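You operate a simulated robot arm through the tools that you are given. There is no shell and no other tool.

You are at the controls of a simulated robot arm. One attempt, no reset.

## Task
Set the controls near the grey workbench. At the end: the blue rocker is switched on; the slim blue cone is in the beige oblong basket; the yellow rocker is switched on; the green rocker is switched on; the white clip stands where the slim blue cone stood; whatever was shut is shut again. Leave all else as you found it, and nothing knocked over.

It is judged by the outcome, as a careful person would: the job done as asked, and still so three seconds after it is handed in. It fails if anything else is knocked over, pushed out of place, dropped, spilled or broken.

## Robot
A 7-joint arm with a two-finger parallel gripper, fixed in place. Base frame: the origin is at the foot of the arm, x ahead of it, y to its left, z up; the work surface is at about z = 0.003. Lengths are in m, angles in degrees, forces in N, time in s.
With the tool pointing down near the work surface it reaches from about 0.24 to 0.62 m from the base axis. Its first joint turns from -66.0 to 66.0 degrees. Payload 2.6 kg.
The tool frame sits at the grasp point between the pads (the TCP): z along the fingers, y along the line on which they close. The tips reach 0.03 m beyond it. The gripper opens to 0.094 m. The fingers are 0.028 m wide and 0.01 m thick; the gripper's body (0.05 by 0.096 m) begins 0.055 m behind the TCP.
Orientation is told as [roll, pitch, yaw] about the base's x, y, z axes, in that order, counted from this pose: with the fingers straight down and closing along the base's y, the tool's x points along the base's -x, its y along +y and its z along -z.

## Interface
- The arm moves only by the tool servo_tool. Its argument "series" is text: rows parted by semicolons, each of 6 numbers parted by spaces: the shift along the tool's x, y, z in units of 50 mm (1.0 is 50 mm), then the turn, a rotation vector about the tool's x, y, z in units of 5 degrees (1.0 is 5 degrees). In form: tx ty tz rx ry rz; .... A call has 1 to 20 rows; each row shifts and turns the commanded pose from where the row before left it, along the tool's axes as they then stand. "gripper" is the opening, from 0 (shut) to 1 (fully open), set as the call begins (left out, the last holds). A call with a number of a shift or a turn outside -1 to 1 is refused whole. Each row takes 0.2 s and may step no farther than 0.05 m and 8.6 degrees from the row before; otherwise, or with a gripper value out of range, the whole call is refused. A pose out of reach is approached as far as the arm can. The call stops where the force on the tool passes 40 N (or 10 N more than at its start, if that is more) or the arm is blocked; 0.2 s more then pass. The fingers move at their own pace (about 0.072 m/s each) and stop on an object; they squeeze with about 32 N. The grip force told is the motor's: it shows also when the fingers shut on nothing. Time passes only in rows, and 0.2 s behind the last, so rows that do not move let the fingers close. It gives the time, the measured TCP pose, the force on the tool (base axes), the opening and the grip force at its end, in the units of the frame above (readings bear some noise), with the torque about the TCP (base axes, N m) and any sound that the robot's microphone picked up.
- Cameras (640 x 400 px; columns grow to the right, rows downward): "scene" is fixed at [0.0299, 0.4281, 0.5631]; the picture's right is [-0.82, -0.57, 0.00], its down [-0.34, 0.49, -0.80] and it looks along [0.46, -0.66, -0.60] (base axes); focal length 284 px, centre (320, 200). "wrist" rides on the gripper at [0.076, 0.014, -0.102] in the tool frame; the picture's right is [-0.18, 0.98, 0.00], its down [-0.75, -0.14, -0.64] and it looks along [-0.63, -0.12, 0.77] (tool axes); focal length 243 px, centre (320, 200). There is no depth. A picture from a camera that has moved, and an enlarged one, comes with that camera's place and axes in the base frame and with its lens.
- grab_frame(camera): a new picture of that camera. No time passes.
- enlarge(camera, box): a new picture of the part [left, top, right, bottom] of that camera's present view, enlarged. No time passes.
- sign_off(): hands the job in; it is judged then, once.

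Places have to be worked out from the pictures, the camera data and where the tool is seen. Open the gripper and draw the arm clear of the work before you hand the job in, unless the task says otherwise.

The tools are called after ">>>" as name(argument=value, ...) on one line, values as JSON. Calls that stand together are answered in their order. servo_tool: Moves the arm, as the interface text tells. Its arguments: {"type":"object","properties":{"series":{"type":"string"},"gripper":{"type":"number"}},"required":["series"]} The other tools are called the same way: grab_frame (camera) takes a picture; enlarge (camera, box) takes an enlarged picture of a part of a camera's view; sign_off () hands the job in.

At the start:

```text
time: 0.0
ee_pos: [0.3336, 0.1398, 0.3598]
tcp_rot: [0.0, 0.0, 0.0]
force: [0.3, -0.7, 0.5]
wrist_torque: [-0.01, -0.02, 0.0]
opening: 0.0941
finger_force: 0.1
```

scene: 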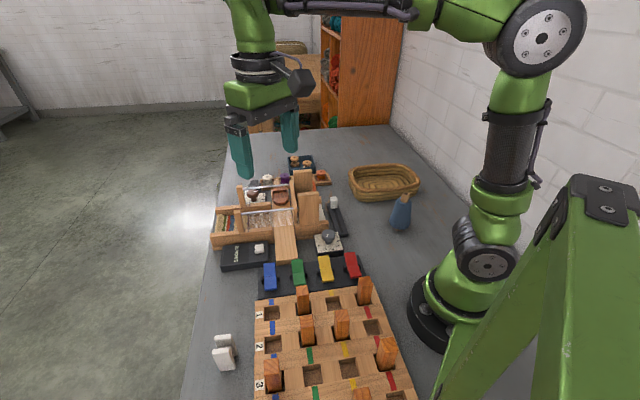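
wrist: 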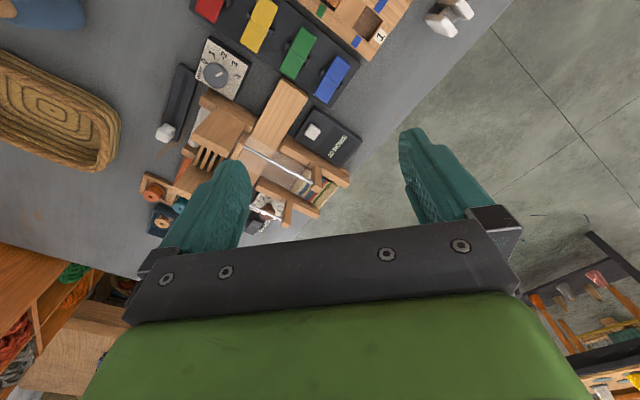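

I'll start by looking closely at the scene before moving anything.

>>> enlarge(camera="scene", box=[200, 140, 440, 290])

>>> enlarge(camera="scene", box=[190, 250, 430, 400])

>>> enlarge(camera="wrist", box=[130, 0, 430, 190])

```text
2.67 times, centred on (320, 215) of scene
camera zoom: at [0.0299, 0.4281, 0.5631], right [-0.82, -0.57, 0.0], down [-0.34, 0.49, -0.8], along [0.46, -0.66, -0.6], focal length 757 px, centre (320, 160)
```

zoom: 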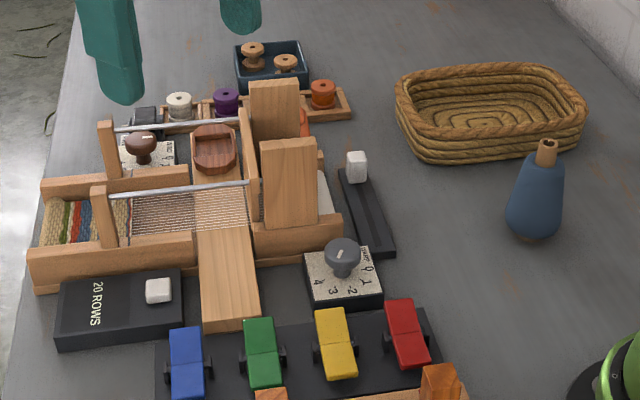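

```text
2.67 times, centred on (310, 325) of scene
camera zoom: at [0.0299, 0.4281, 0.5631], right [-0.82, -0.57, 0.0], down [-0.34, 0.49, -0.8], along [0.46, -0.66, -0.6], focal length 757 px, centre (347, -133)
```

zoom: 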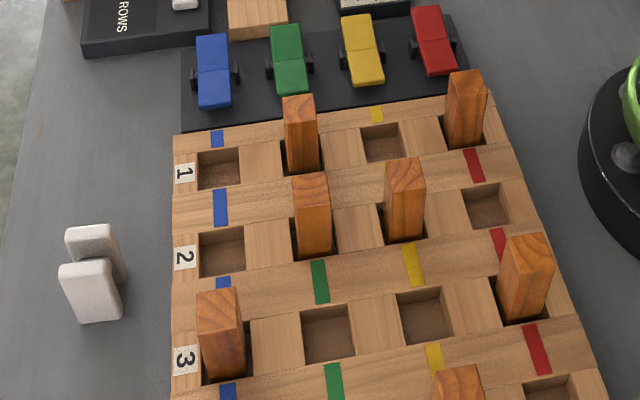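

```text
2.11 times, centred on (280, 95) of wrist
camera zoom: at [0.2576, 0.1535, 0.4627], right [0.18, 0.98, 0.0], down [0.75, -0.14, 0.64], along [0.63, -0.12, -0.77], focal length 511 px, centre (404, 421)
```

zoom: 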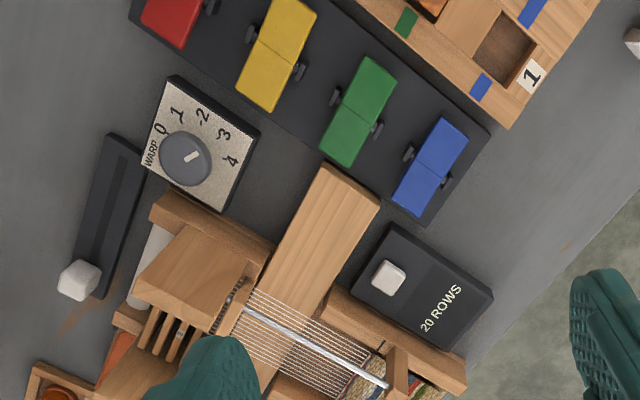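

I see the loom model with four rockers, the blue cone near the base, the basket and the white clip. I need finer views to read the rockers' state and the shape of clip and cone.

>>> enlarge(camera="scene", box=[250, 240, 370, 315])

>>> enlarge(camera="wrist", box=[190, 0, 370, 112])

>>> enlarge(camera="scene", box=[190, 320, 270, 380])

>>> enlarge(camera="scene", box=[340, 150, 440, 250])

```text
5.33 times, centred on (310, 278) of scene
camera zoom: at [0.0299, 0.4281, 0.5631], right [-0.82, -0.57, 0.0], down [-0.34, 0.49, -0.8], along [0.46, -0.66, -0.6], focal length 1514 px, centre (373, -213)
```

zoom: 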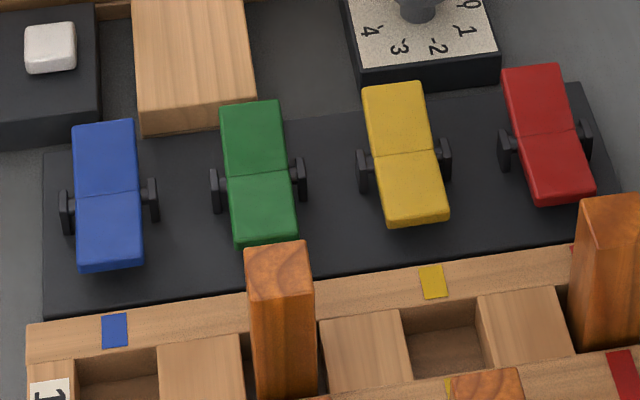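

```text
3.56 times, centred on (280, 56) of wrist
camera zoom: at [0.2576, 0.1535, 0.4627], right [0.18, 0.98, 0.0], down [0.75, -0.14, 0.64], along [0.63, -0.12, -0.77], focal length 863 px, centre (462, 712)
```

zoom: 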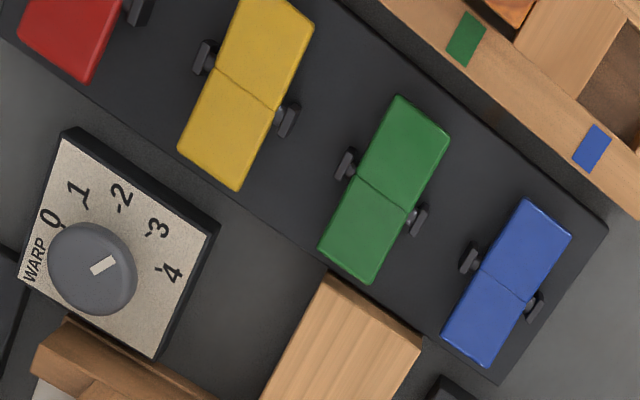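

```text
6.67 times, centred on (230, 350) of scene
camera zoom: at [0.0299, 0.4281, 0.5631], right [-0.82, -0.57, 0.0], down [-0.34, 0.49, -0.8], along [0.46, -0.66, -0.6], focal length 1892 px, centre (920, -800)
```

zoom: 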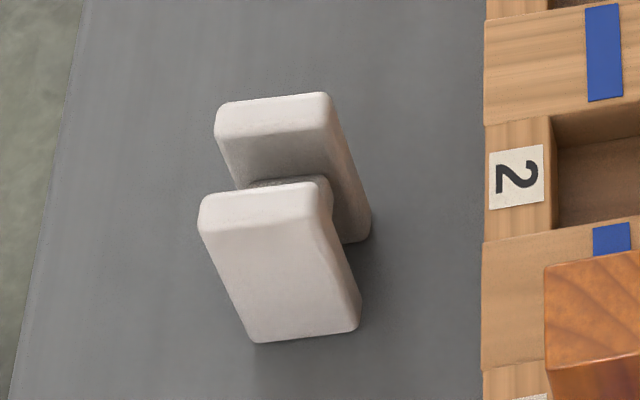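

```text
4.00 times, centred on (390, 200) of scene
camera zoom: at [0.0299, 0.4281, 0.5631], right [-0.82, -0.57, 0.0], down [-0.34, 0.49, -0.8], along [0.46, -0.66, -0.6], focal length 1135 px, centre (40, 200)
```

zoom: 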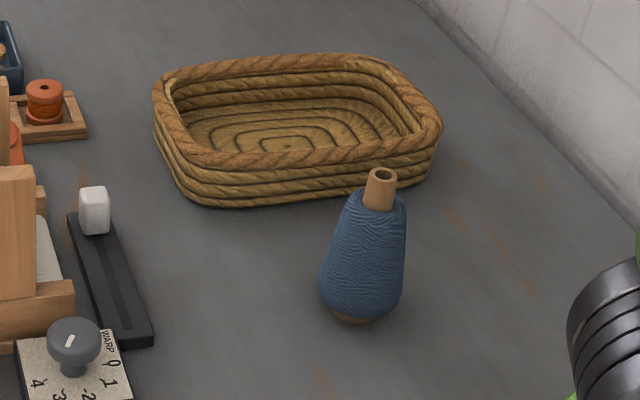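

All four rockers look tilted alike from here, but I need a closer view to be sure. I'll lower the tool to hover above the rocker bank and look with the wrist camera (staying well above everything).

>>> servo_tool(series="0.3 -0.36 0.5 0 0 0; 0.3 -0.36 0.5 0 0 0; 0.3 -0.36 0.5 0 0 0; 0 0 0 0 0 0", gripper=0)

>>> grab_frame(camera="wrist")

>>> grab_frame(camera="scene")

```text
time: 1.0
ee_pos: [0.2873, 0.0834, 0.285]
tcp_rot: [0.0, 0.0, 0.0]
force: [0.6, 0.9, -0.8]
wrist_torque: [0.01, 0.0, -0.01]
opening: 0.0002
finger_force: 31.6
```

```text
taken
camera wrist: at [0.2119, 0.0994, 0.3888], right [0.18, 0.98, 0.0], down [0.75, -0.14, 0.64], along [0.63, -0.12, -0.77], focal length 243 px, centre (320, 200)
```

wrist: 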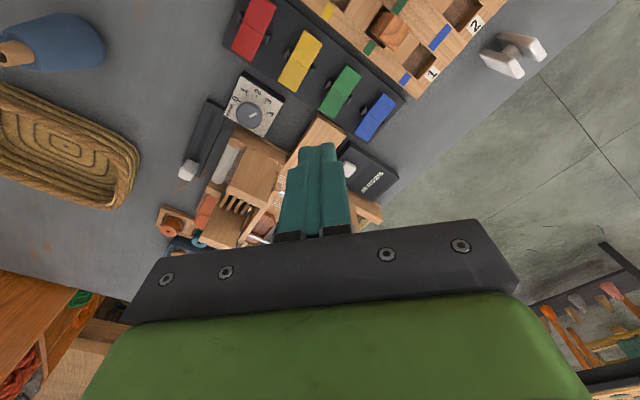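

```text
taken
```

scene: 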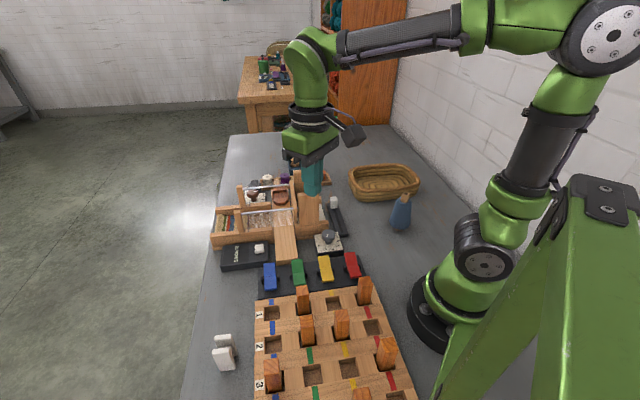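

The bank is in view at the top of the wrist picture. I'll zoom in there on the rockers, cone and clip.

>>> enlarge(camera="wrist", box=[210, 0, 410, 140])

>>> enlarge(camera="wrist", box=[0, 0, 200, 220])

>>> enlarge(camera="wrist", box=[460, 0, 580, 100])

```text
2.86 times, centred on (310, 70) of wrist
camera zoom: at [0.2119, 0.0994, 0.3888], right [0.18, 0.98, 0.0], down [0.75, -0.14, 0.64], along [0.63, -0.12, -0.77], focal length 693 px, centre (349, 571)
```

zoom: 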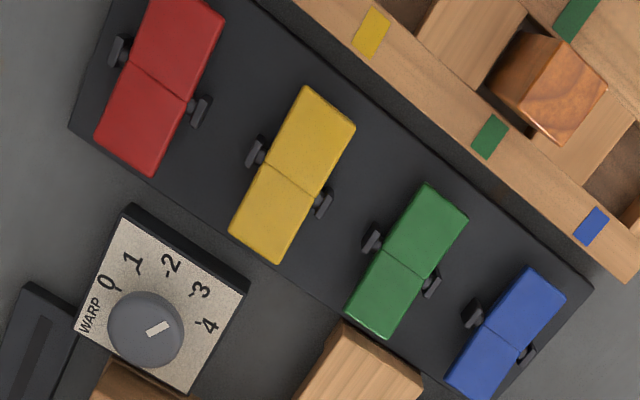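

```text
1.82 times, centred on (100, 110) of wrist
camera zoom: at [0.2119, 0.0994, 0.3888], right [0.18, 0.98, 0.0], down [0.75, -0.14, 0.64], along [0.63, -0.12, -0.77], focal length 441 px, centre (720, 364)
```

zoom: 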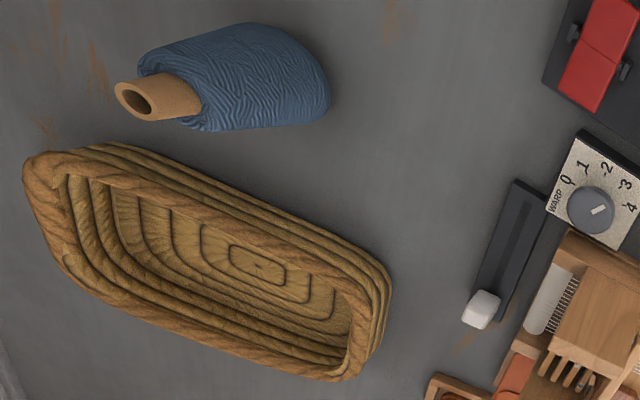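

```text
4.00 times, centred on (520, 50) of wrist
camera zoom: at [0.2119, 0.0994, 0.3888], right [0.18, 0.98, 0.0], down [0.75, -0.14, 0.64], along [0.63, -0.12, -0.77], focal length 970 px, centre (-480, 800)
```

zoom: 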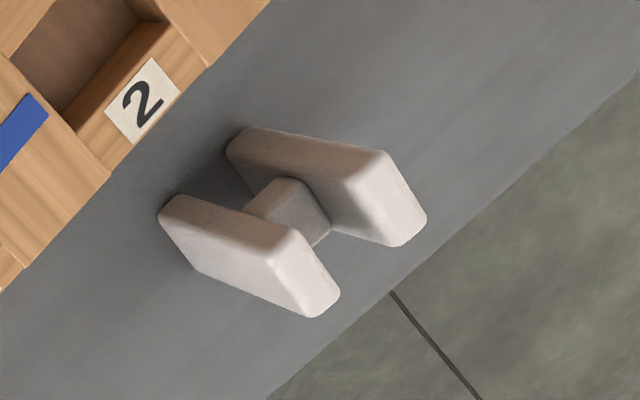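

Comparing both cameras, all four rockers sit in the same state: the pegboard-side end is low (~0.036) and the loom-side end is raised (~0.046), with the bank running at 45°. So I'll press the loom-side ends; I'll first yaw the tool −45° so its camera faces the loom, and move above the blue rocker.

>>> servo_tool(series="0 0 0 0 0 1; 0 0 0 0 0 1; 0 0 0 0 0 1; 0 0 0 0 0 1; 0 0 0 0 0 1; 0 0 0 0 0 1; 0 0 0 0 0 1; 0 0 0 0 0 1; 0 0 0 0 0 1; -0.1 0.5 0 0 0 0; -0.1 0.5 0 0 0 0; -0.1 0.5 0.5 0 0 0; -0.1 0.5 0.5 0 0 0; 0 0 0.5 0 0 0; 0 0 0 0 0 0", gripper=0)

>>> grab_frame(camera="wrist")

>>> grab_frame(camera="scene")

```text
time: 4.2
ee_pos: [0.3728, 0.1422, 0.2096]
tcp_rot: [0.0, 0.0, -45.1]
force: [-0.2, 0.1, 1.0]
wrist_torque: [0.02, -0.01, -0.01]
opening: 0.0
finger_force: 31.6
```

```text
taken
camera wrist: at [0.3301, 0.2057, 0.3134], right [0.82, 0.57, 0.0], down [0.43, -0.63, 0.64], along [0.36, -0.53, -0.77], focal length 243 px, centre (320, 200)
```

wrist: 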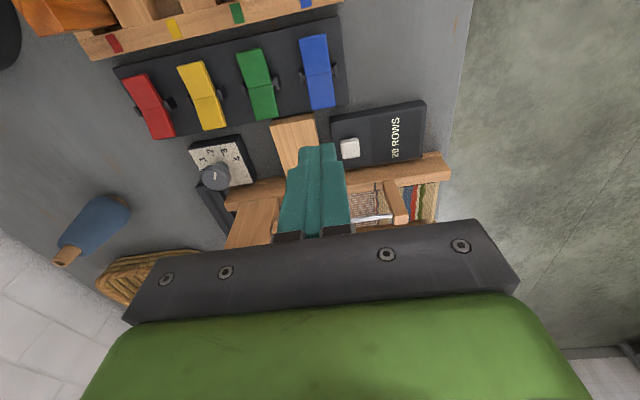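

```text
taken
```

scene: 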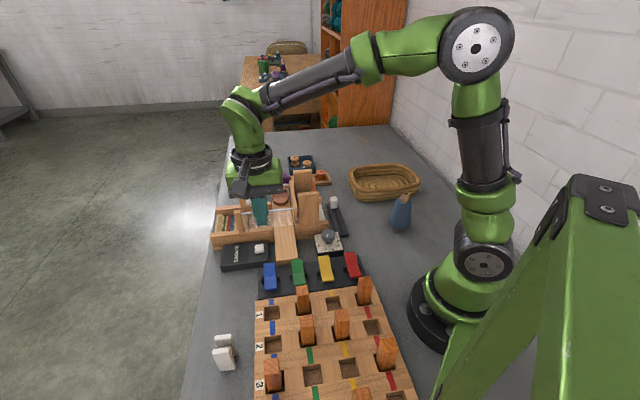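

The tool is now at yaw −45° above the blue rocker's loom-side half. Zooming to check the rocker profile and the neighbours.

>>> enlarge(camera="wrist", box=[110, 20, 350, 170])

>>> enlarge(camera="wrist", box=[180, 90, 460, 265])

>>> enlarge(camera="scene", box=[200, 150, 360, 290])

```text
2.67 times, centred on (230, 95) of wrist
camera zoom: at [0.3301, 0.2057, 0.3134], right [0.82, 0.57, 0.0], down [0.43, -0.63, 0.64], along [0.36, -0.53, -0.77], focal length 647 px, centre (560, 480)
```

zoom: 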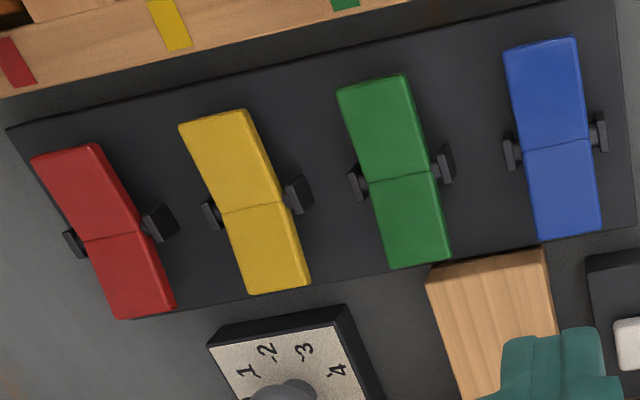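

```text
2.29 times, centred on (320, 178) of wrist
camera zoom: at [0.3301, 0.2057, 0.3134], right [0.82, 0.57, 0.0], down [0.43, -0.63, 0.64], along [0.36, -0.53, -0.77], focal length 555 px, centre (320, 251)
```

zoom: 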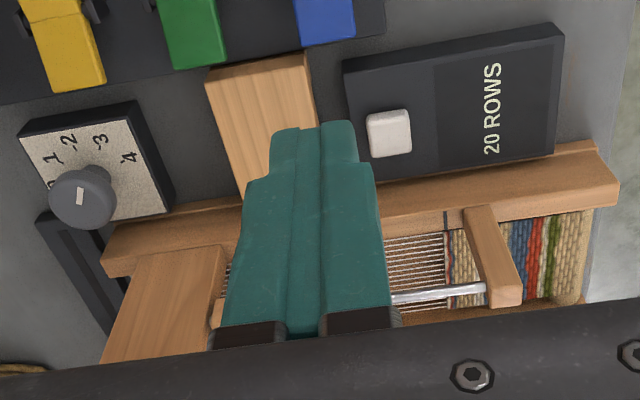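

```text
2.86 times, centred on (280, 220) of scene
camera zoom: at [0.0299, 0.4281, 0.5631], right [-0.82, -0.57, 0.0], down [-0.34, 0.49, -0.8], along [0.46, -0.66, -0.6], focal length 811 px, centre (434, 143)
```

zoom: 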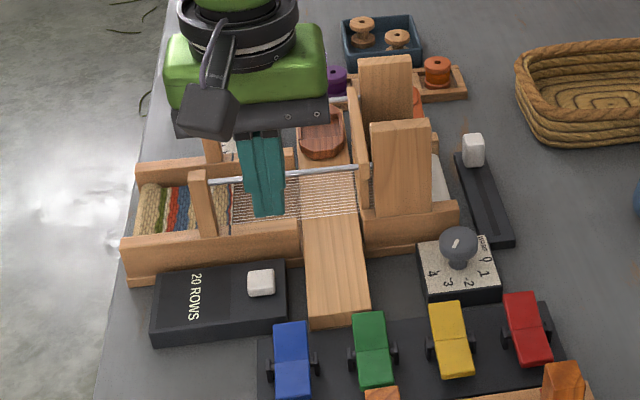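

Before pressing I want to be certain which end is up, so I'll zoom tightly on the rockers in both cameras.

>>> enlarge(camera="scene", box=[255, 255, 315, 300])

>>> enlarge(camera="scene", box=[310, 245, 370, 290])

>>> enlarge(camera="wrist", box=[220, 25, 350, 125])

>>> enlarge(camera="wrist", box=[110, 45, 240, 145])

```text
8.89 times, centred on (285, 278) of scene
camera zoom: at [0.0299, 0.4281, 0.5631], right [-0.82, -0.57, 0.0], down [-0.34, 0.49, -0.8], along [0.46, -0.66, -0.6], focal length 2523 px, centre (631, -489)
```

zoom: 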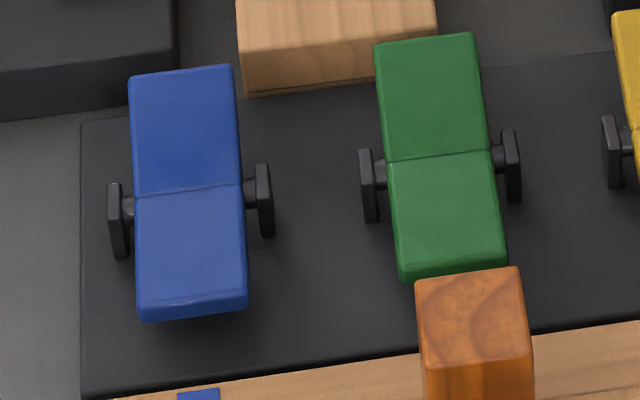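

```text
8.89 times, centred on (340, 268) of scene
camera zoom: at [0.0299, 0.4281, 0.5631], right [-0.82, -0.57, 0.0], down [-0.34, 0.49, -0.8], along [0.46, -0.66, -0.6], focal length 2523 px, centre (142, -400)
```

zoom: 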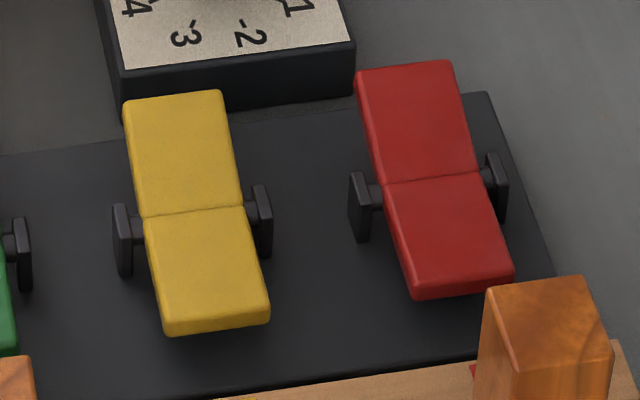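

```text
4.00 times, centred on (285, 75) of wrist
camera zoom: at [0.3301, 0.2057, 0.3134], right [0.82, 0.57, 0.0], down [0.43, -0.63, 0.64], along [0.36, -0.53, -0.77], focal length 970 px, centre (460, 700)
```

zoom: 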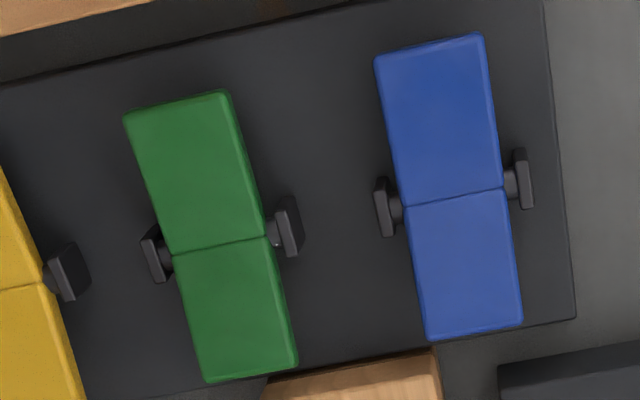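

```text
4.00 times, centred on (175, 95) of wrist
camera zoom: at [0.3301, 0.2057, 0.3134], right [0.82, 0.57, 0.0], down [0.43, -0.63, 0.64], along [0.36, -0.53, -0.77], focal length 970 px, centre (900, 620)
```

zoom: 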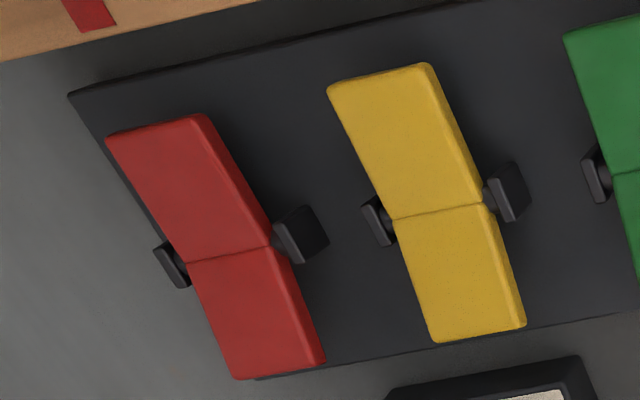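

Working through both views, the pegboard-side halves are about flat and the loom-side halves rise ~12° – all four rockers are off alike, so the loom-side ends get pressed. I'll lower to about 1 cm above blue's raised end.

>>> servo_tool(series="-0.12 0 0.5 0 0 0; 0 0 0.7 0 0 0; 0 0 0.7 0 0 0; 0 0 0.6 0 0 0; 0 0 0 0 0 0", gripper=0)

>>> grab_frame(camera="wrist")

>>> enlarge(camera="scene", box=[200, 190, 360, 300])

```text
time: 5.4
ee_pos: [0.3784, 0.1377, 0.0841]
tcp_rot: [0.1, 0.0, -45.0]
force: [0.2, 0.6, -0.4]
wrist_torque: [-0.03, 0.01, 0.01]
opening: 0.0002
finger_force: 31.7
```

```text
taken
camera wrist: at [0.3347, 0.2018, 0.187], right [0.82, 0.57, 0.0], down [0.43, -0.63, 0.64], along [0.36, -0.53, -0.77], focal length 243 px, centre (320, 200)
```

wrist: 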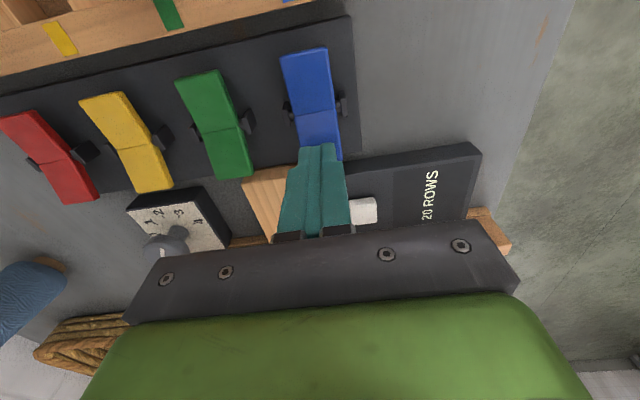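

```text
3.64 times, centred on (280, 245) of scene
camera zoom: at [0.0299, 0.4281, 0.5631], right [-0.82, -0.57, 0.0], down [-0.34, 0.49, -0.8], along [0.46, -0.66, -0.6], focal length 1032 px, centre (466, 36)
```

zoom: 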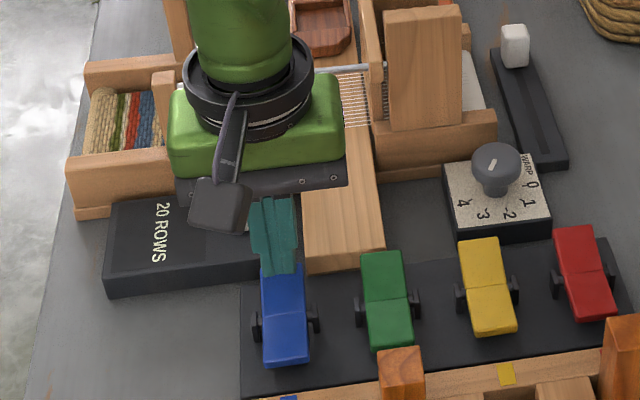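

The tip is centred over blue's raised end, clear of the "20 ROWS" box and the plank. Pressing down in small steps, watching the force.

>>> servo_tool(series="0 0 0.08 0 0 0; 0 0 0.08 0 0 0; 0 0 0.06 0 0 0; 0 0 0.06 0 0 0; 0 0 0 0 0 0", gripper=0)

>>> enlarge(camera="scene", box=[250, 245, 330, 305])

```text
time: 6.6
ee_pos: [0.3768, 0.138, 0.0703]
tcp_rot: [0.0, -0.1, -44.9]
force: [0.4, -1.0, 0.9]
wrist_torque: [0.01, -0.01, 0.04]
opening: 0.0001
finger_force: 31.8
```

```text
6.67 times, centred on (290, 275) of scene
camera zoom: at [0.0299, 0.4281, 0.5631], right [-0.82, -0.57, 0.0], down [-0.34, 0.49, -0.8], along [0.46, -0.66, -0.6], focal length 1892 px, centre (520, -300)
```

zoom: 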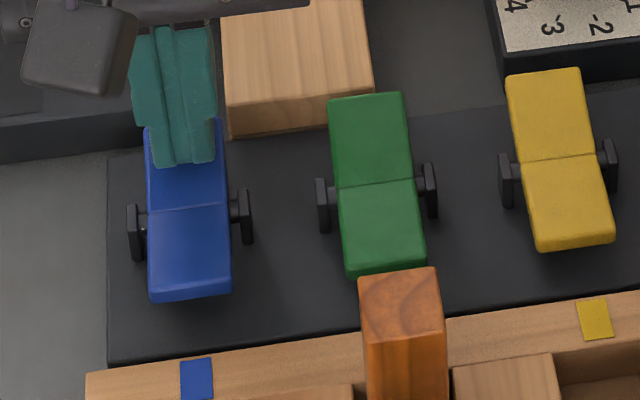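

No contact force yet with the tip at z≈0.040. Continuing down gently.

>>> servo_tool(series="0 0 0.05 0 0 0; 0 0 0.05 0 0 0; 0 0 0.04 0 0 0; 0 0 0 0 0 0", gripper=0)

>>> enlarge(camera="scene", box=[250, 245, 330, 305])

```text
time: 7.6
ee_pos: [0.3781, 0.1361, 0.063]
tcp_rot: [0.0, 0.0, -45.0]
force: [-0.7, -0.5, -0.8]
wrist_torque: [0.0, 0.03, 0.02]
opening: 0.0002
finger_force: 32.1
```

```text
6.67 times, centred on (290, 275) of scene
camera zoom: at [0.0299, 0.4281, 0.5631], right [-0.82, -0.57, 0.0], down [-0.34, 0.49, -0.8], along [0.46, -0.66, -0.6], focal length 1892 px, centre (520, -300)
```

zoom: 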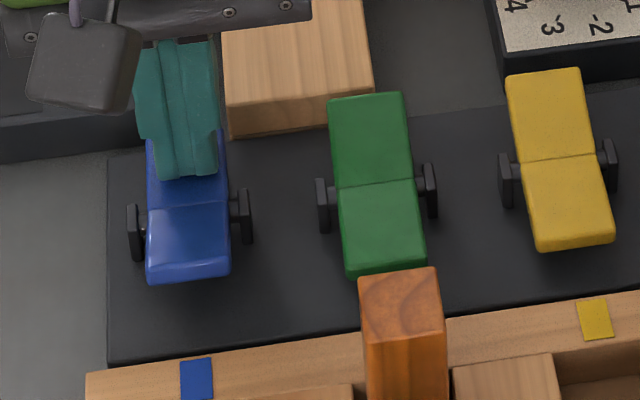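

The blue rocker is rotating – its pegboard end is rising. I continue pressing to its stop.

>>> servo_tool(series="0 0 0.05 0 0 0; 0 0 0.05 0 0 0; 0 0 0.04 0 0 0; 0 0 0 0 0 0", gripper=0)

>>> enlarge(camera="scene", box=[250, 245, 330, 305])

```text
time: 8.2
ee_pos: [0.3783, 0.1369, 0.0623]
tcp_rot: [0.2, -0.1, -45.0]
force: [-2.5, -0.5, 5.6]
wrist_torque: [0.02, 0.09, 0.02]
opening: 0.0001
finger_force: 31.9
stopped in row 2: the force on the tool passed its limit at 48 N (the readings are from after the stop); the commanded pose is now the measured one
```

```text
6.67 times, centred on (290, 275) of scene
camera zoom: at [0.0299, 0.4281, 0.5631], right [-0.82, -0.57, 0.0], down [-0.34, 0.49, -0.8], along [0.46, -0.66, -0.6], focal length 1892 px, centre (520, -300)
```

zoom: 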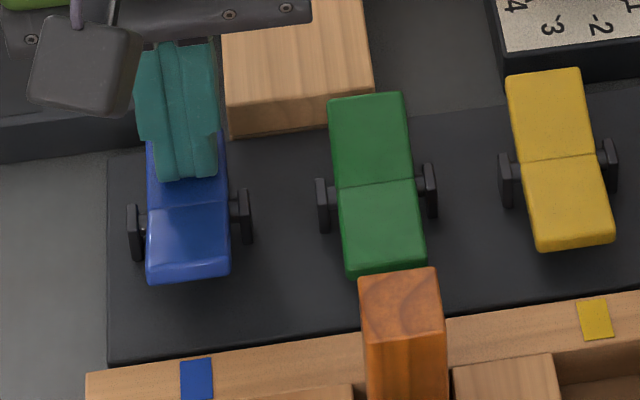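

It reached a hard stop with the tip at z≈0.032 and the rocker visibly flipped. Raising to check that it stays there.

>>> servo_tool(series="0 0 -0.5 0 0 0; 0 0 -0.8 0 0 0; 0 0 0 0 0 0", gripper=0)

>>> enlarge(camera="scene", box=[250, 245, 330, 305])

>>> enlarge(camera="wrist", box=[90, 20, 410, 220])

```text
time: 9.0
ee_pos: [0.3785, 0.1373, 0.1256]
tcp_rot: [0.1, 0.0, -45.0]
force: [-0.4, -0.3, -0.8]
wrist_torque: [-0.04, -0.02, -0.02]
opening: 0.0003
finger_force: 31.8
```

```text
6.67 times, centred on (290, 275) of scene
camera zoom: at [0.0299, 0.4281, 0.5631], right [-0.82, -0.57, 0.0], down [-0.34, 0.49, -0.8], along [0.46, -0.66, -0.6], focal length 1892 px, centre (520, -300)
```

zoom: 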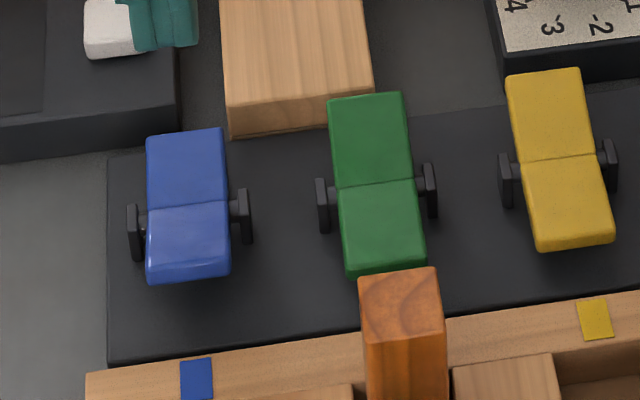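

```text
2.00 times, centred on (250, 120) of wrist
camera zoom: at [0.3346, 0.201, 0.2302], right [0.82, 0.57, 0.0], down [0.43, -0.63, 0.64], along [0.36, -0.53, -0.77], focal length 485 px, centre (460, 360)
```

zoom: 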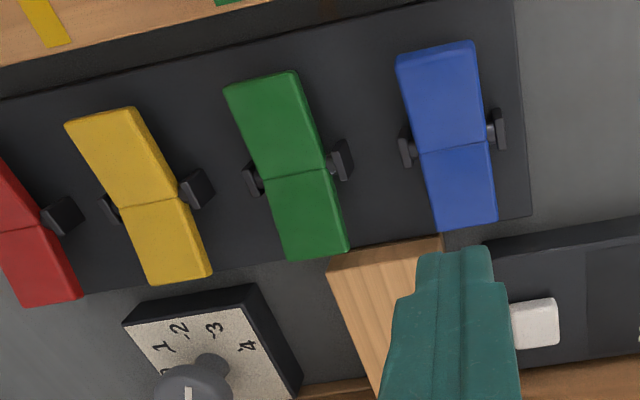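

Blue stays flipped. Next green: shifting 65 mm along the bank (a little nearer the pivot to keep clear of the plank) and pressing down to the same depth with slow final steps.

>>> servo_tool(series="0.046 -0.65 0 0 0 0; 0.046 -0.65 0 0 0 0; 0 0 0.5 0 0 0; 0 0 0.4 0 0 0; 0 0 0.16 0 0 0; 0 0 0.05 0 0 0; 0 0 0.05 0 0 0; 0 0 0.05 0 0 0; 0 0 0.03 0 0 0; 0 0 0.02 0 0 0; 0 0 0 0 0 0", gripper=0)

>>> enlarge(camera="scene", box=[250, 245, 330, 305])

```text
time: 11.4
ee_pos: [0.3284, 0.0942, 0.0641]
tcp_rot: [0.0, -0.1, -45.0]
force: [0.5, -0.3, 0.0]
wrist_torque: [0.03, 0.0, -0.01]
opening: 0.0
finger_force: 31.9
```

```text
6.67 times, centred on (290, 275) of scene
camera zoom: at [0.0299, 0.4281, 0.5631], right [-0.82, -0.57, 0.0], down [-0.34, 0.49, -0.8], along [0.46, -0.66, -0.6], focal length 1892 px, centre (520, -300)
```

zoom: 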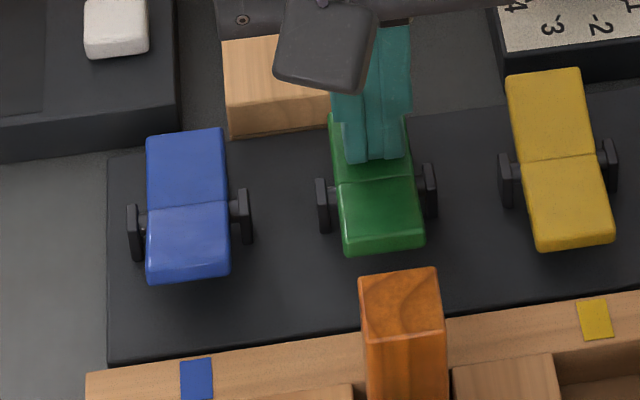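

Green has flipped too with no resistance left. I'll press a further millimetre to be sure and then lift to check.

>>> servo_tool(series="0 0 0.025 0 0 0; 0 0 0 0 0 0; 0 0 -0.5 0 0 0; 0 0 -0.75 0 0 0; 0 0 0 0 0 0", gripper=0)

>>> enlarge(camera="scene", box=[250, 245, 330, 305])

>>> grab_frame(camera="wrist")

```text
time: 12.6
ee_pos: [0.3288, 0.0946, 0.1247]
tcp_rot: [0.1, 0.0, -45.0]
force: [0.1, 0.1, 0.9]
wrist_torque: [-0.03, 0.0, 0.0]
opening: 0.0002
finger_force: 32.0
```

```text
6.67 times, centred on (290, 275) of scene
camera zoom: at [0.0299, 0.4281, 0.5631], right [-0.82, -0.57, 0.0], down [-0.34, 0.49, -0.8], along [0.46, -0.66, -0.6], focal length 1892 px, centre (520, -300)
```

zoom: 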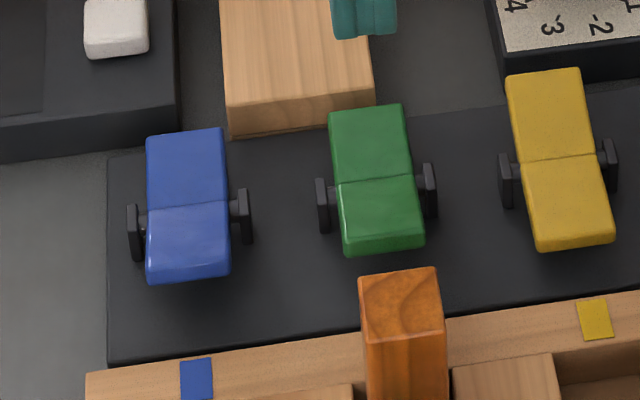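

```text
taken
camera wrist: at [0.2855, 0.1586, 0.2289], right [0.82, 0.57, 0.0], down [0.43, -0.63, 0.64], along [0.36, -0.53, -0.77], focal length 243 px, centre (320, 200)
```

wrist: 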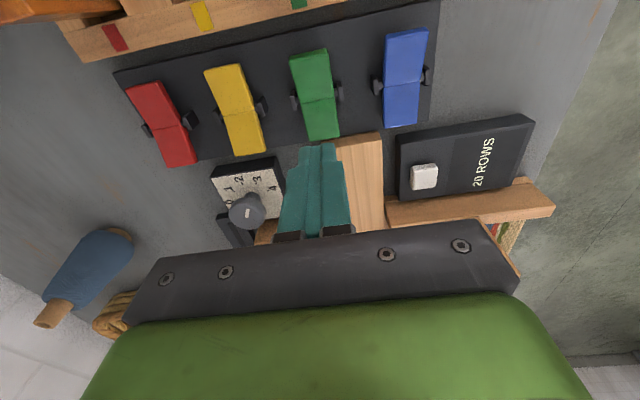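

Green holds in its flipped state, matching blue. Now yellow, 64 mm further along the bank, with the same slow press.

>>> servo_tool(series="-0.02 -0.64 0 0 0 0; -0.02 -0.63 0 0 0 0; 0 0 0.5 0 0 0; 0 0 0.4 0 0 0; 0 0 0.14 0 0 0; 0 0 0.05 0 0 0; 0 0 0.05 0 0 0; 0 0 0.05 0 0 0; 0 0 0.04 0 0 0; 0 0 0.02 0 0 0; 0 0 0 0 0 0", gripper=0)

>>> enlarge(camera="scene", box=[290, 230, 380, 300])

```text
time: 15.0
ee_pos: [0.2854, 0.049, 0.062]
tcp_rot: [0.1, 0.0, -44.9]
force: [0.5, 0.7, -0.3]
wrist_torque: [-0.03, -0.03, 0.01]
opening: 0.0
finger_force: 32.2
```

```text
5.71 times, centred on (335, 265) of scene
camera zoom: at [0.0299, 0.4281, 0.5631], right [-0.82, -0.57, 0.0], down [-0.34, 0.49, -0.8], along [0.46, -0.66, -0.6], focal length 1622 px, centre (234, -171)
```

zoom: 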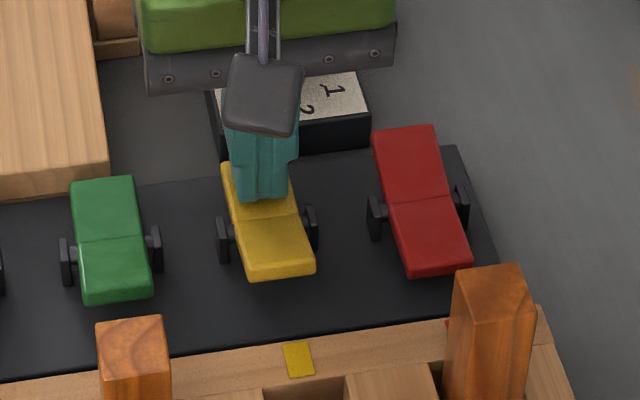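

Yellow has rotated as well. Lifting well clear to verify all rockers.

>>> servo_tool(series="0 0 -0.5 0 0 0; 0 0 -0.9 0 0 0; 0 0 -0.9 0 0 0; 0 0 -0.9 0 0 0; 0 0 0 0 0 0", gripper=0)

>>> enlarge(camera="scene", box=[250, 235, 370, 310])

>>> grab_frame(camera="wrist")

>>> grab_frame(camera="scene")

```text
time: 16.2
ee_pos: [0.2844, 0.0475, 0.2234]
tcp_rot: [0.1, -0.1, -45.0]
force: [-1.2, 0.9, -0.7]
wrist_torque: [0.01, -0.01, 0.0]
opening: 0.0001
finger_force: 32.1
```

```text
5.33 times, centred on (310, 272) of scene
camera zoom: at [0.0299, 0.4281, 0.5631], right [-0.82, -0.57, 0.0], down [-0.34, 0.49, -0.8], along [0.46, -0.66, -0.6], focal length 1514 px, centre (373, -187)
```

zoom: 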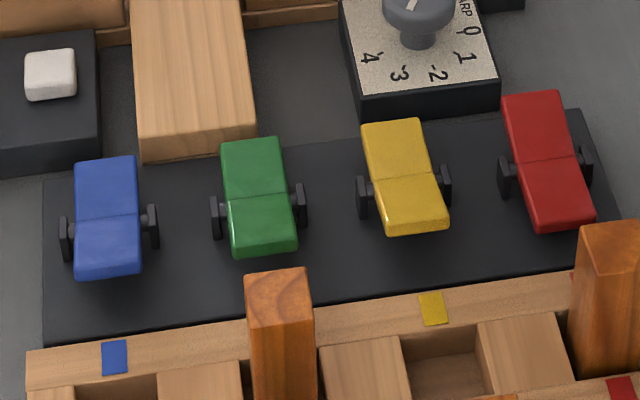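

```text
taken
camera wrist: at [0.2405, 0.1122, 0.3269], right [0.82, 0.57, 0.0], down [0.43, -0.63, 0.64], along [0.36, -0.53, -0.77], focal length 243 px, centre (320, 200)
```

wrist: 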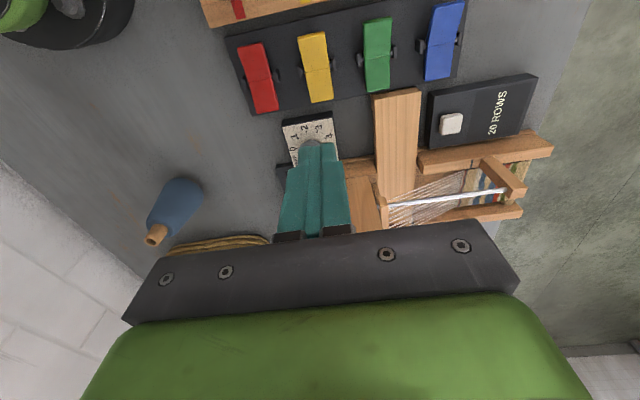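

```text
taken
```

scene: 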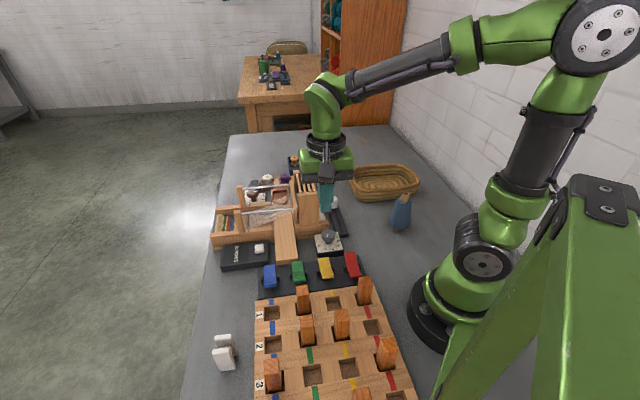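

All three rockers hold on; red is unchanged. I notice the loom's warp looks different, so I'll zoom in there and at the cone/basket.

>>> enlarge(camera="scene", box=[200, 140, 360, 280])

>>> enlarge(camera="wrist", box=[330, 70, 560, 240])

>>> enlarge(camera="wrist", box=[120, 150, 280, 260])

```text
2.86 times, centred on (280, 210) of scene
camera zoom: at [0.0299, 0.4281, 0.5631], right [-0.82, -0.57, 0.0], down [-0.34, 0.49, -0.8], along [0.46, -0.66, -0.6], focal length 811 px, centre (434, 171)
```

zoom: 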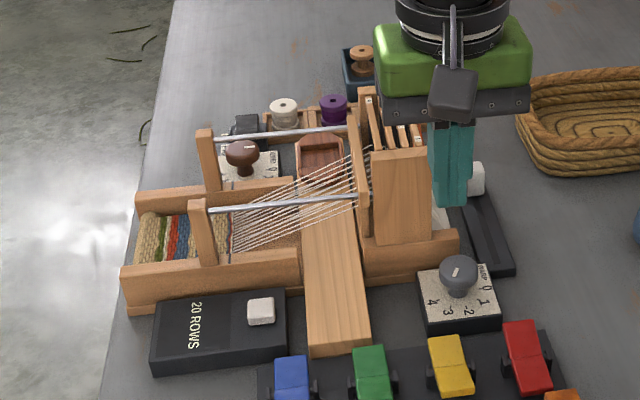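

```text
2.35 times, centred on (445, 155) of wrist
camera zoom: at [0.2405, 0.1122, 0.3269], right [0.82, 0.57, 0.0], down [0.43, -0.63, 0.64], along [0.36, -0.53, -0.77], focal length 571 px, centre (26, 306)
```

zoom: 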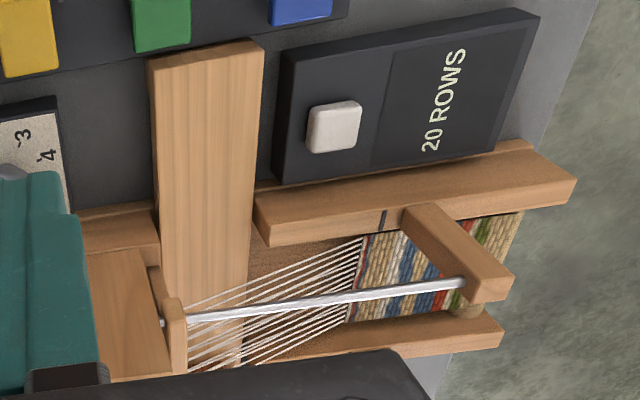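

```text
3.64 times, centred on (200, 205) of wrist
camera zoom: at [0.2405, 0.1122, 0.3269], right [0.82, 0.57, 0.0], down [0.43, -0.63, 0.64], along [0.36, -0.53, -0.77], focal length 882 px, centre (756, 182)
```

zoom: 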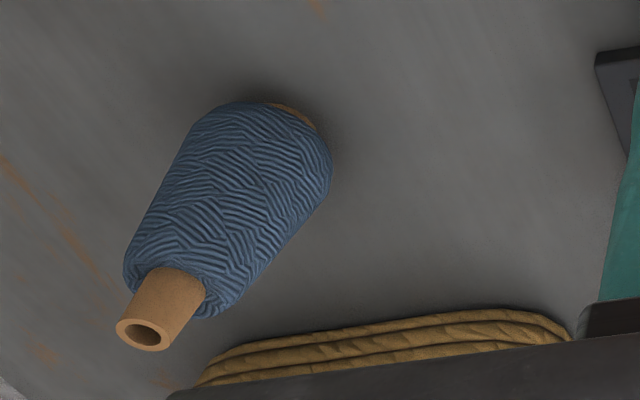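

The warp change is just the loom's shafts rising with their rockers – confirming "on". Now the cone: I'll move to hover above it (about x 0.197, y −0.220) with the gripper open.

>>> servo_tool(series="0 -0.9 -0.35 0 0 0; 0 -0.9 -0.35 0 0 0; -0.51 -0.644 0 0 0 0; -0.51 -0.644 0 0 0 0; -0.51 -0.644 0 0 0 0; -0.51 -0.644 0 0 0 0; -0.51 -0.644 0 0 0 0; 0 0 0 0 0 0", gripper=0.9)

>>> grab_frame(camera="wrist")

>>> grab_frame(camera="scene")

```text
time: 18.0
ee_pos: [0.196, -0.2195, 0.2581]
tcp_rot: [0.1, -0.1, -45.0]
force: [0.1, -0.4, 0.5]
wrist_torque: [0.01, 0.02, 0.01]
opening: 0.0847
finger_force: 0.0
```

```text
taken
camera wrist: at [0.1531, -0.1554, 0.3608], right [0.82, 0.57, 0.0], down [0.43, -0.63, 0.64], along [0.36, -0.53, -0.77], focal length 243 px, centre (320, 200)
```

wrist: 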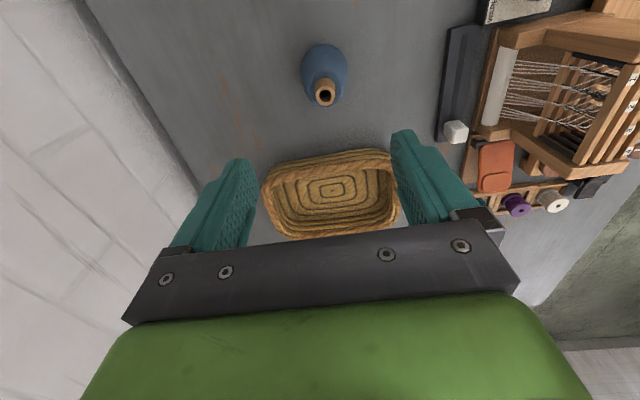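

```text
taken
```

scene: 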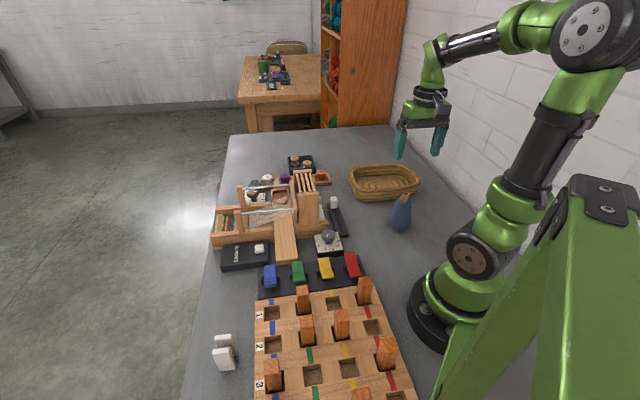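

>>> enlarge(camera="wrist", box=[270, 30, 380, 120])

>>> enlarge(camera="wrist", box=[240, 130, 420, 250])

>>> enlarge(camera="scene", box=[340, 150, 440, 250])

```text
4.44 times, centred on (325, 75) of wrist
camera zoom: at [0.1531, -0.1554, 0.3608], right [0.82, 0.57, 0.0], down [0.43, -0.63, 0.64], along [0.36, -0.53, -0.77], focal length 1078 px, centre (298, 756)
```

zoom: 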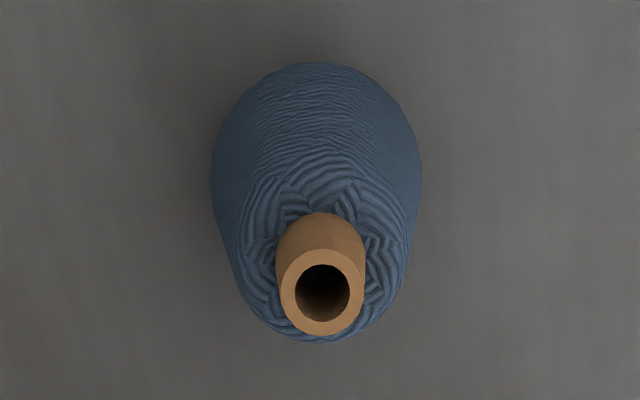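

```text
3.33 times, centred on (330, 190) of wrist
camera zoom: at [0.1531, -0.1554, 0.3608], right [0.82, 0.57, 0.0], down [0.43, -0.63, 0.64], along [0.36, -0.53, -0.77], focal length 809 px, centre (287, 233)
```

zoom: 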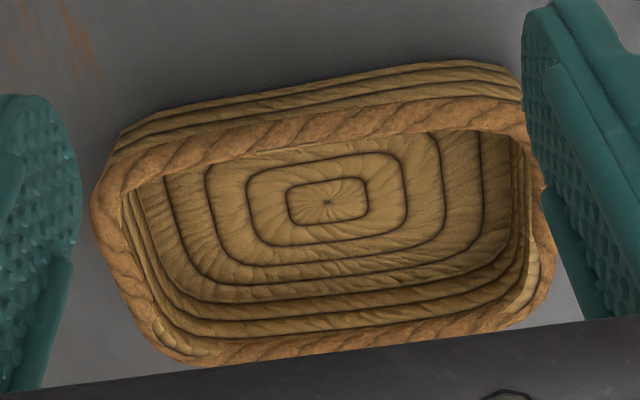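

```text
4.00 times, centred on (390, 200) of scene
camera zoom: at [0.0299, 0.4281, 0.5631], right [-0.82, -0.57, 0.0], down [-0.34, 0.49, -0.8], along [0.46, -0.66, -0.6], focal length 1135 px, centre (40, 200)
```

zoom: 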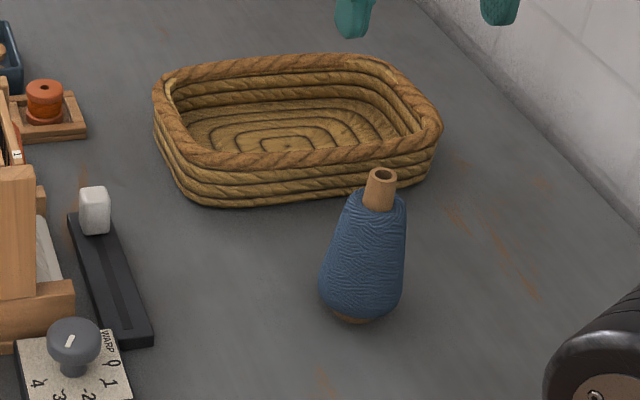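

From both views I place the cone's axis at about (0.199, −0.213), its wooden stub from z≈0.092 to 0.1165, ~18 mm thick; the basket floor centre is about (0.3225, −0.367). I centre on the stub and lower to just above it.

>>> servo_tool(series="0.06 0.12 0.4 0 0 0; 0 0 0.6 0 0 0; 0 0 0.6 0 0 0; 0 0 0.3 0 0 0; 0 0 0 0 0 0", gripper=0.9)

>>> grab_frame(camera="wrist")

>>> enlarge(camera="scene", box=[350, 120, 450, 240])

```text
time: 19.2
ee_pos: [0.1991, -0.2138, 0.1617]
tcp_rot: [0.2, 0.0, -45.0]
force: [-0.4, 0.7, -0.1]
wrist_torque: [0.0, -0.01, 0.0]
opening: 0.0844
finger_force: 0.0
```

```text
taken
camera wrist: at [0.1556, -0.149, 0.2648], right [0.83, 0.56, 0.0], down [0.43, -0.63, 0.64], along [0.36, -0.53, -0.77], focal length 243 px, centre (320, 200)
```

wrist: 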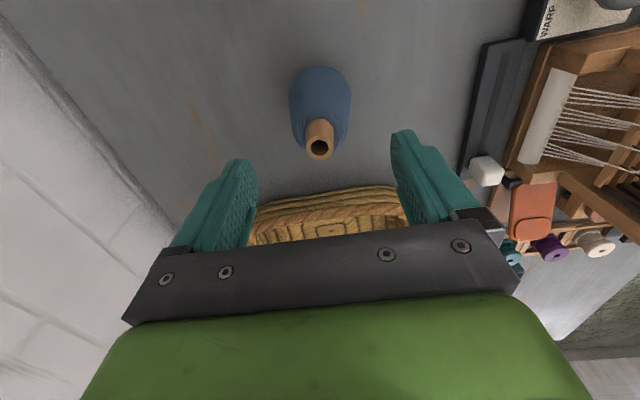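

```text
3.33 times, centred on (400, 180) of scene
camera zoom: at [0.0299, 0.4281, 0.5631], right [-0.82, -0.57, 0.0], down [-0.34, 0.49, -0.8], along [0.46, -0.66, -0.6], focal length 946 px, centre (53, 267)
```

zoom: 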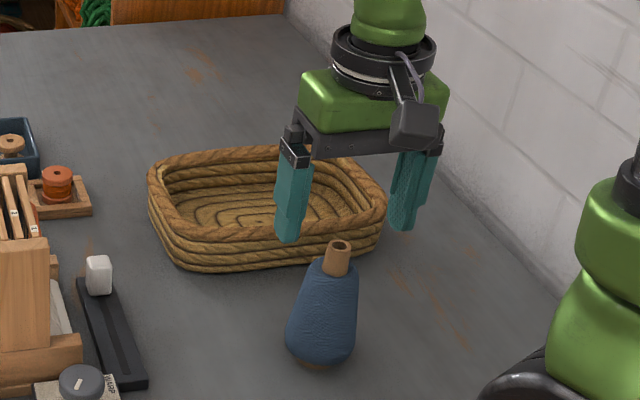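

The stub top projects right where the tool axis predicts (320,148), so I'm centred. Lowering 33 mm so the pads straddle the stub, then a check before closing.

>>> servo_tool(series="0 0 0.3 0 0 0; 0 0 0.25 0 0 0; 0 0 0.12 0 0 0; 0 0 0 0 0 0", gripper=0.9)

>>> enlarge(camera="scene", box=[360, 150, 440, 240])

>>> enlarge(camera="wrist", box=[220, 80, 420, 220])

```text
time: 20.2
ee_pos: [0.1992, -0.2152, 0.1283]
tcp_rot: [0.1, 0.0, -45.1]
force: [0.2, -0.1, 0.4]
wrist_torque: [0.03, 0.01, -0.01]
opening: 0.0844
finger_force: 0.1
```

```text
4.44 times, centred on (400, 195) of scene
camera zoom: at [0.0299, 0.4281, 0.5631], right [-0.82, -0.57, 0.0], down [-0.34, 0.49, -0.8], along [0.46, -0.66, -0.6], focal length 1261 px, centre (-36, 222)
```

zoom: 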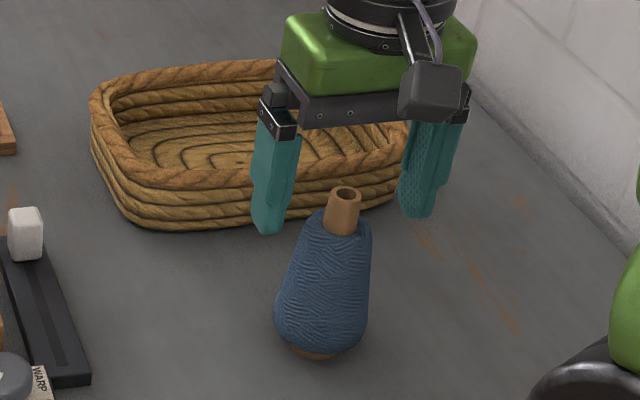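

```text
2.86 times, centred on (320, 150) of wrist
camera zoom: at [0.1561, -0.1495, 0.2321], right [0.82, 0.57, 0.0], down [0.43, -0.63, 0.64], along [0.36, -0.53, -0.77], focal length 693 px, centre (320, 343)
```

zoom: 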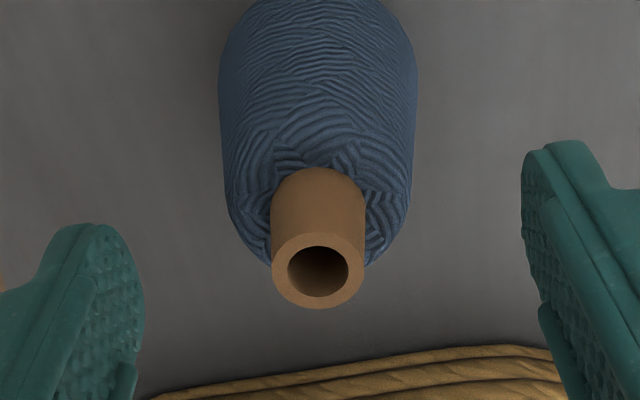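

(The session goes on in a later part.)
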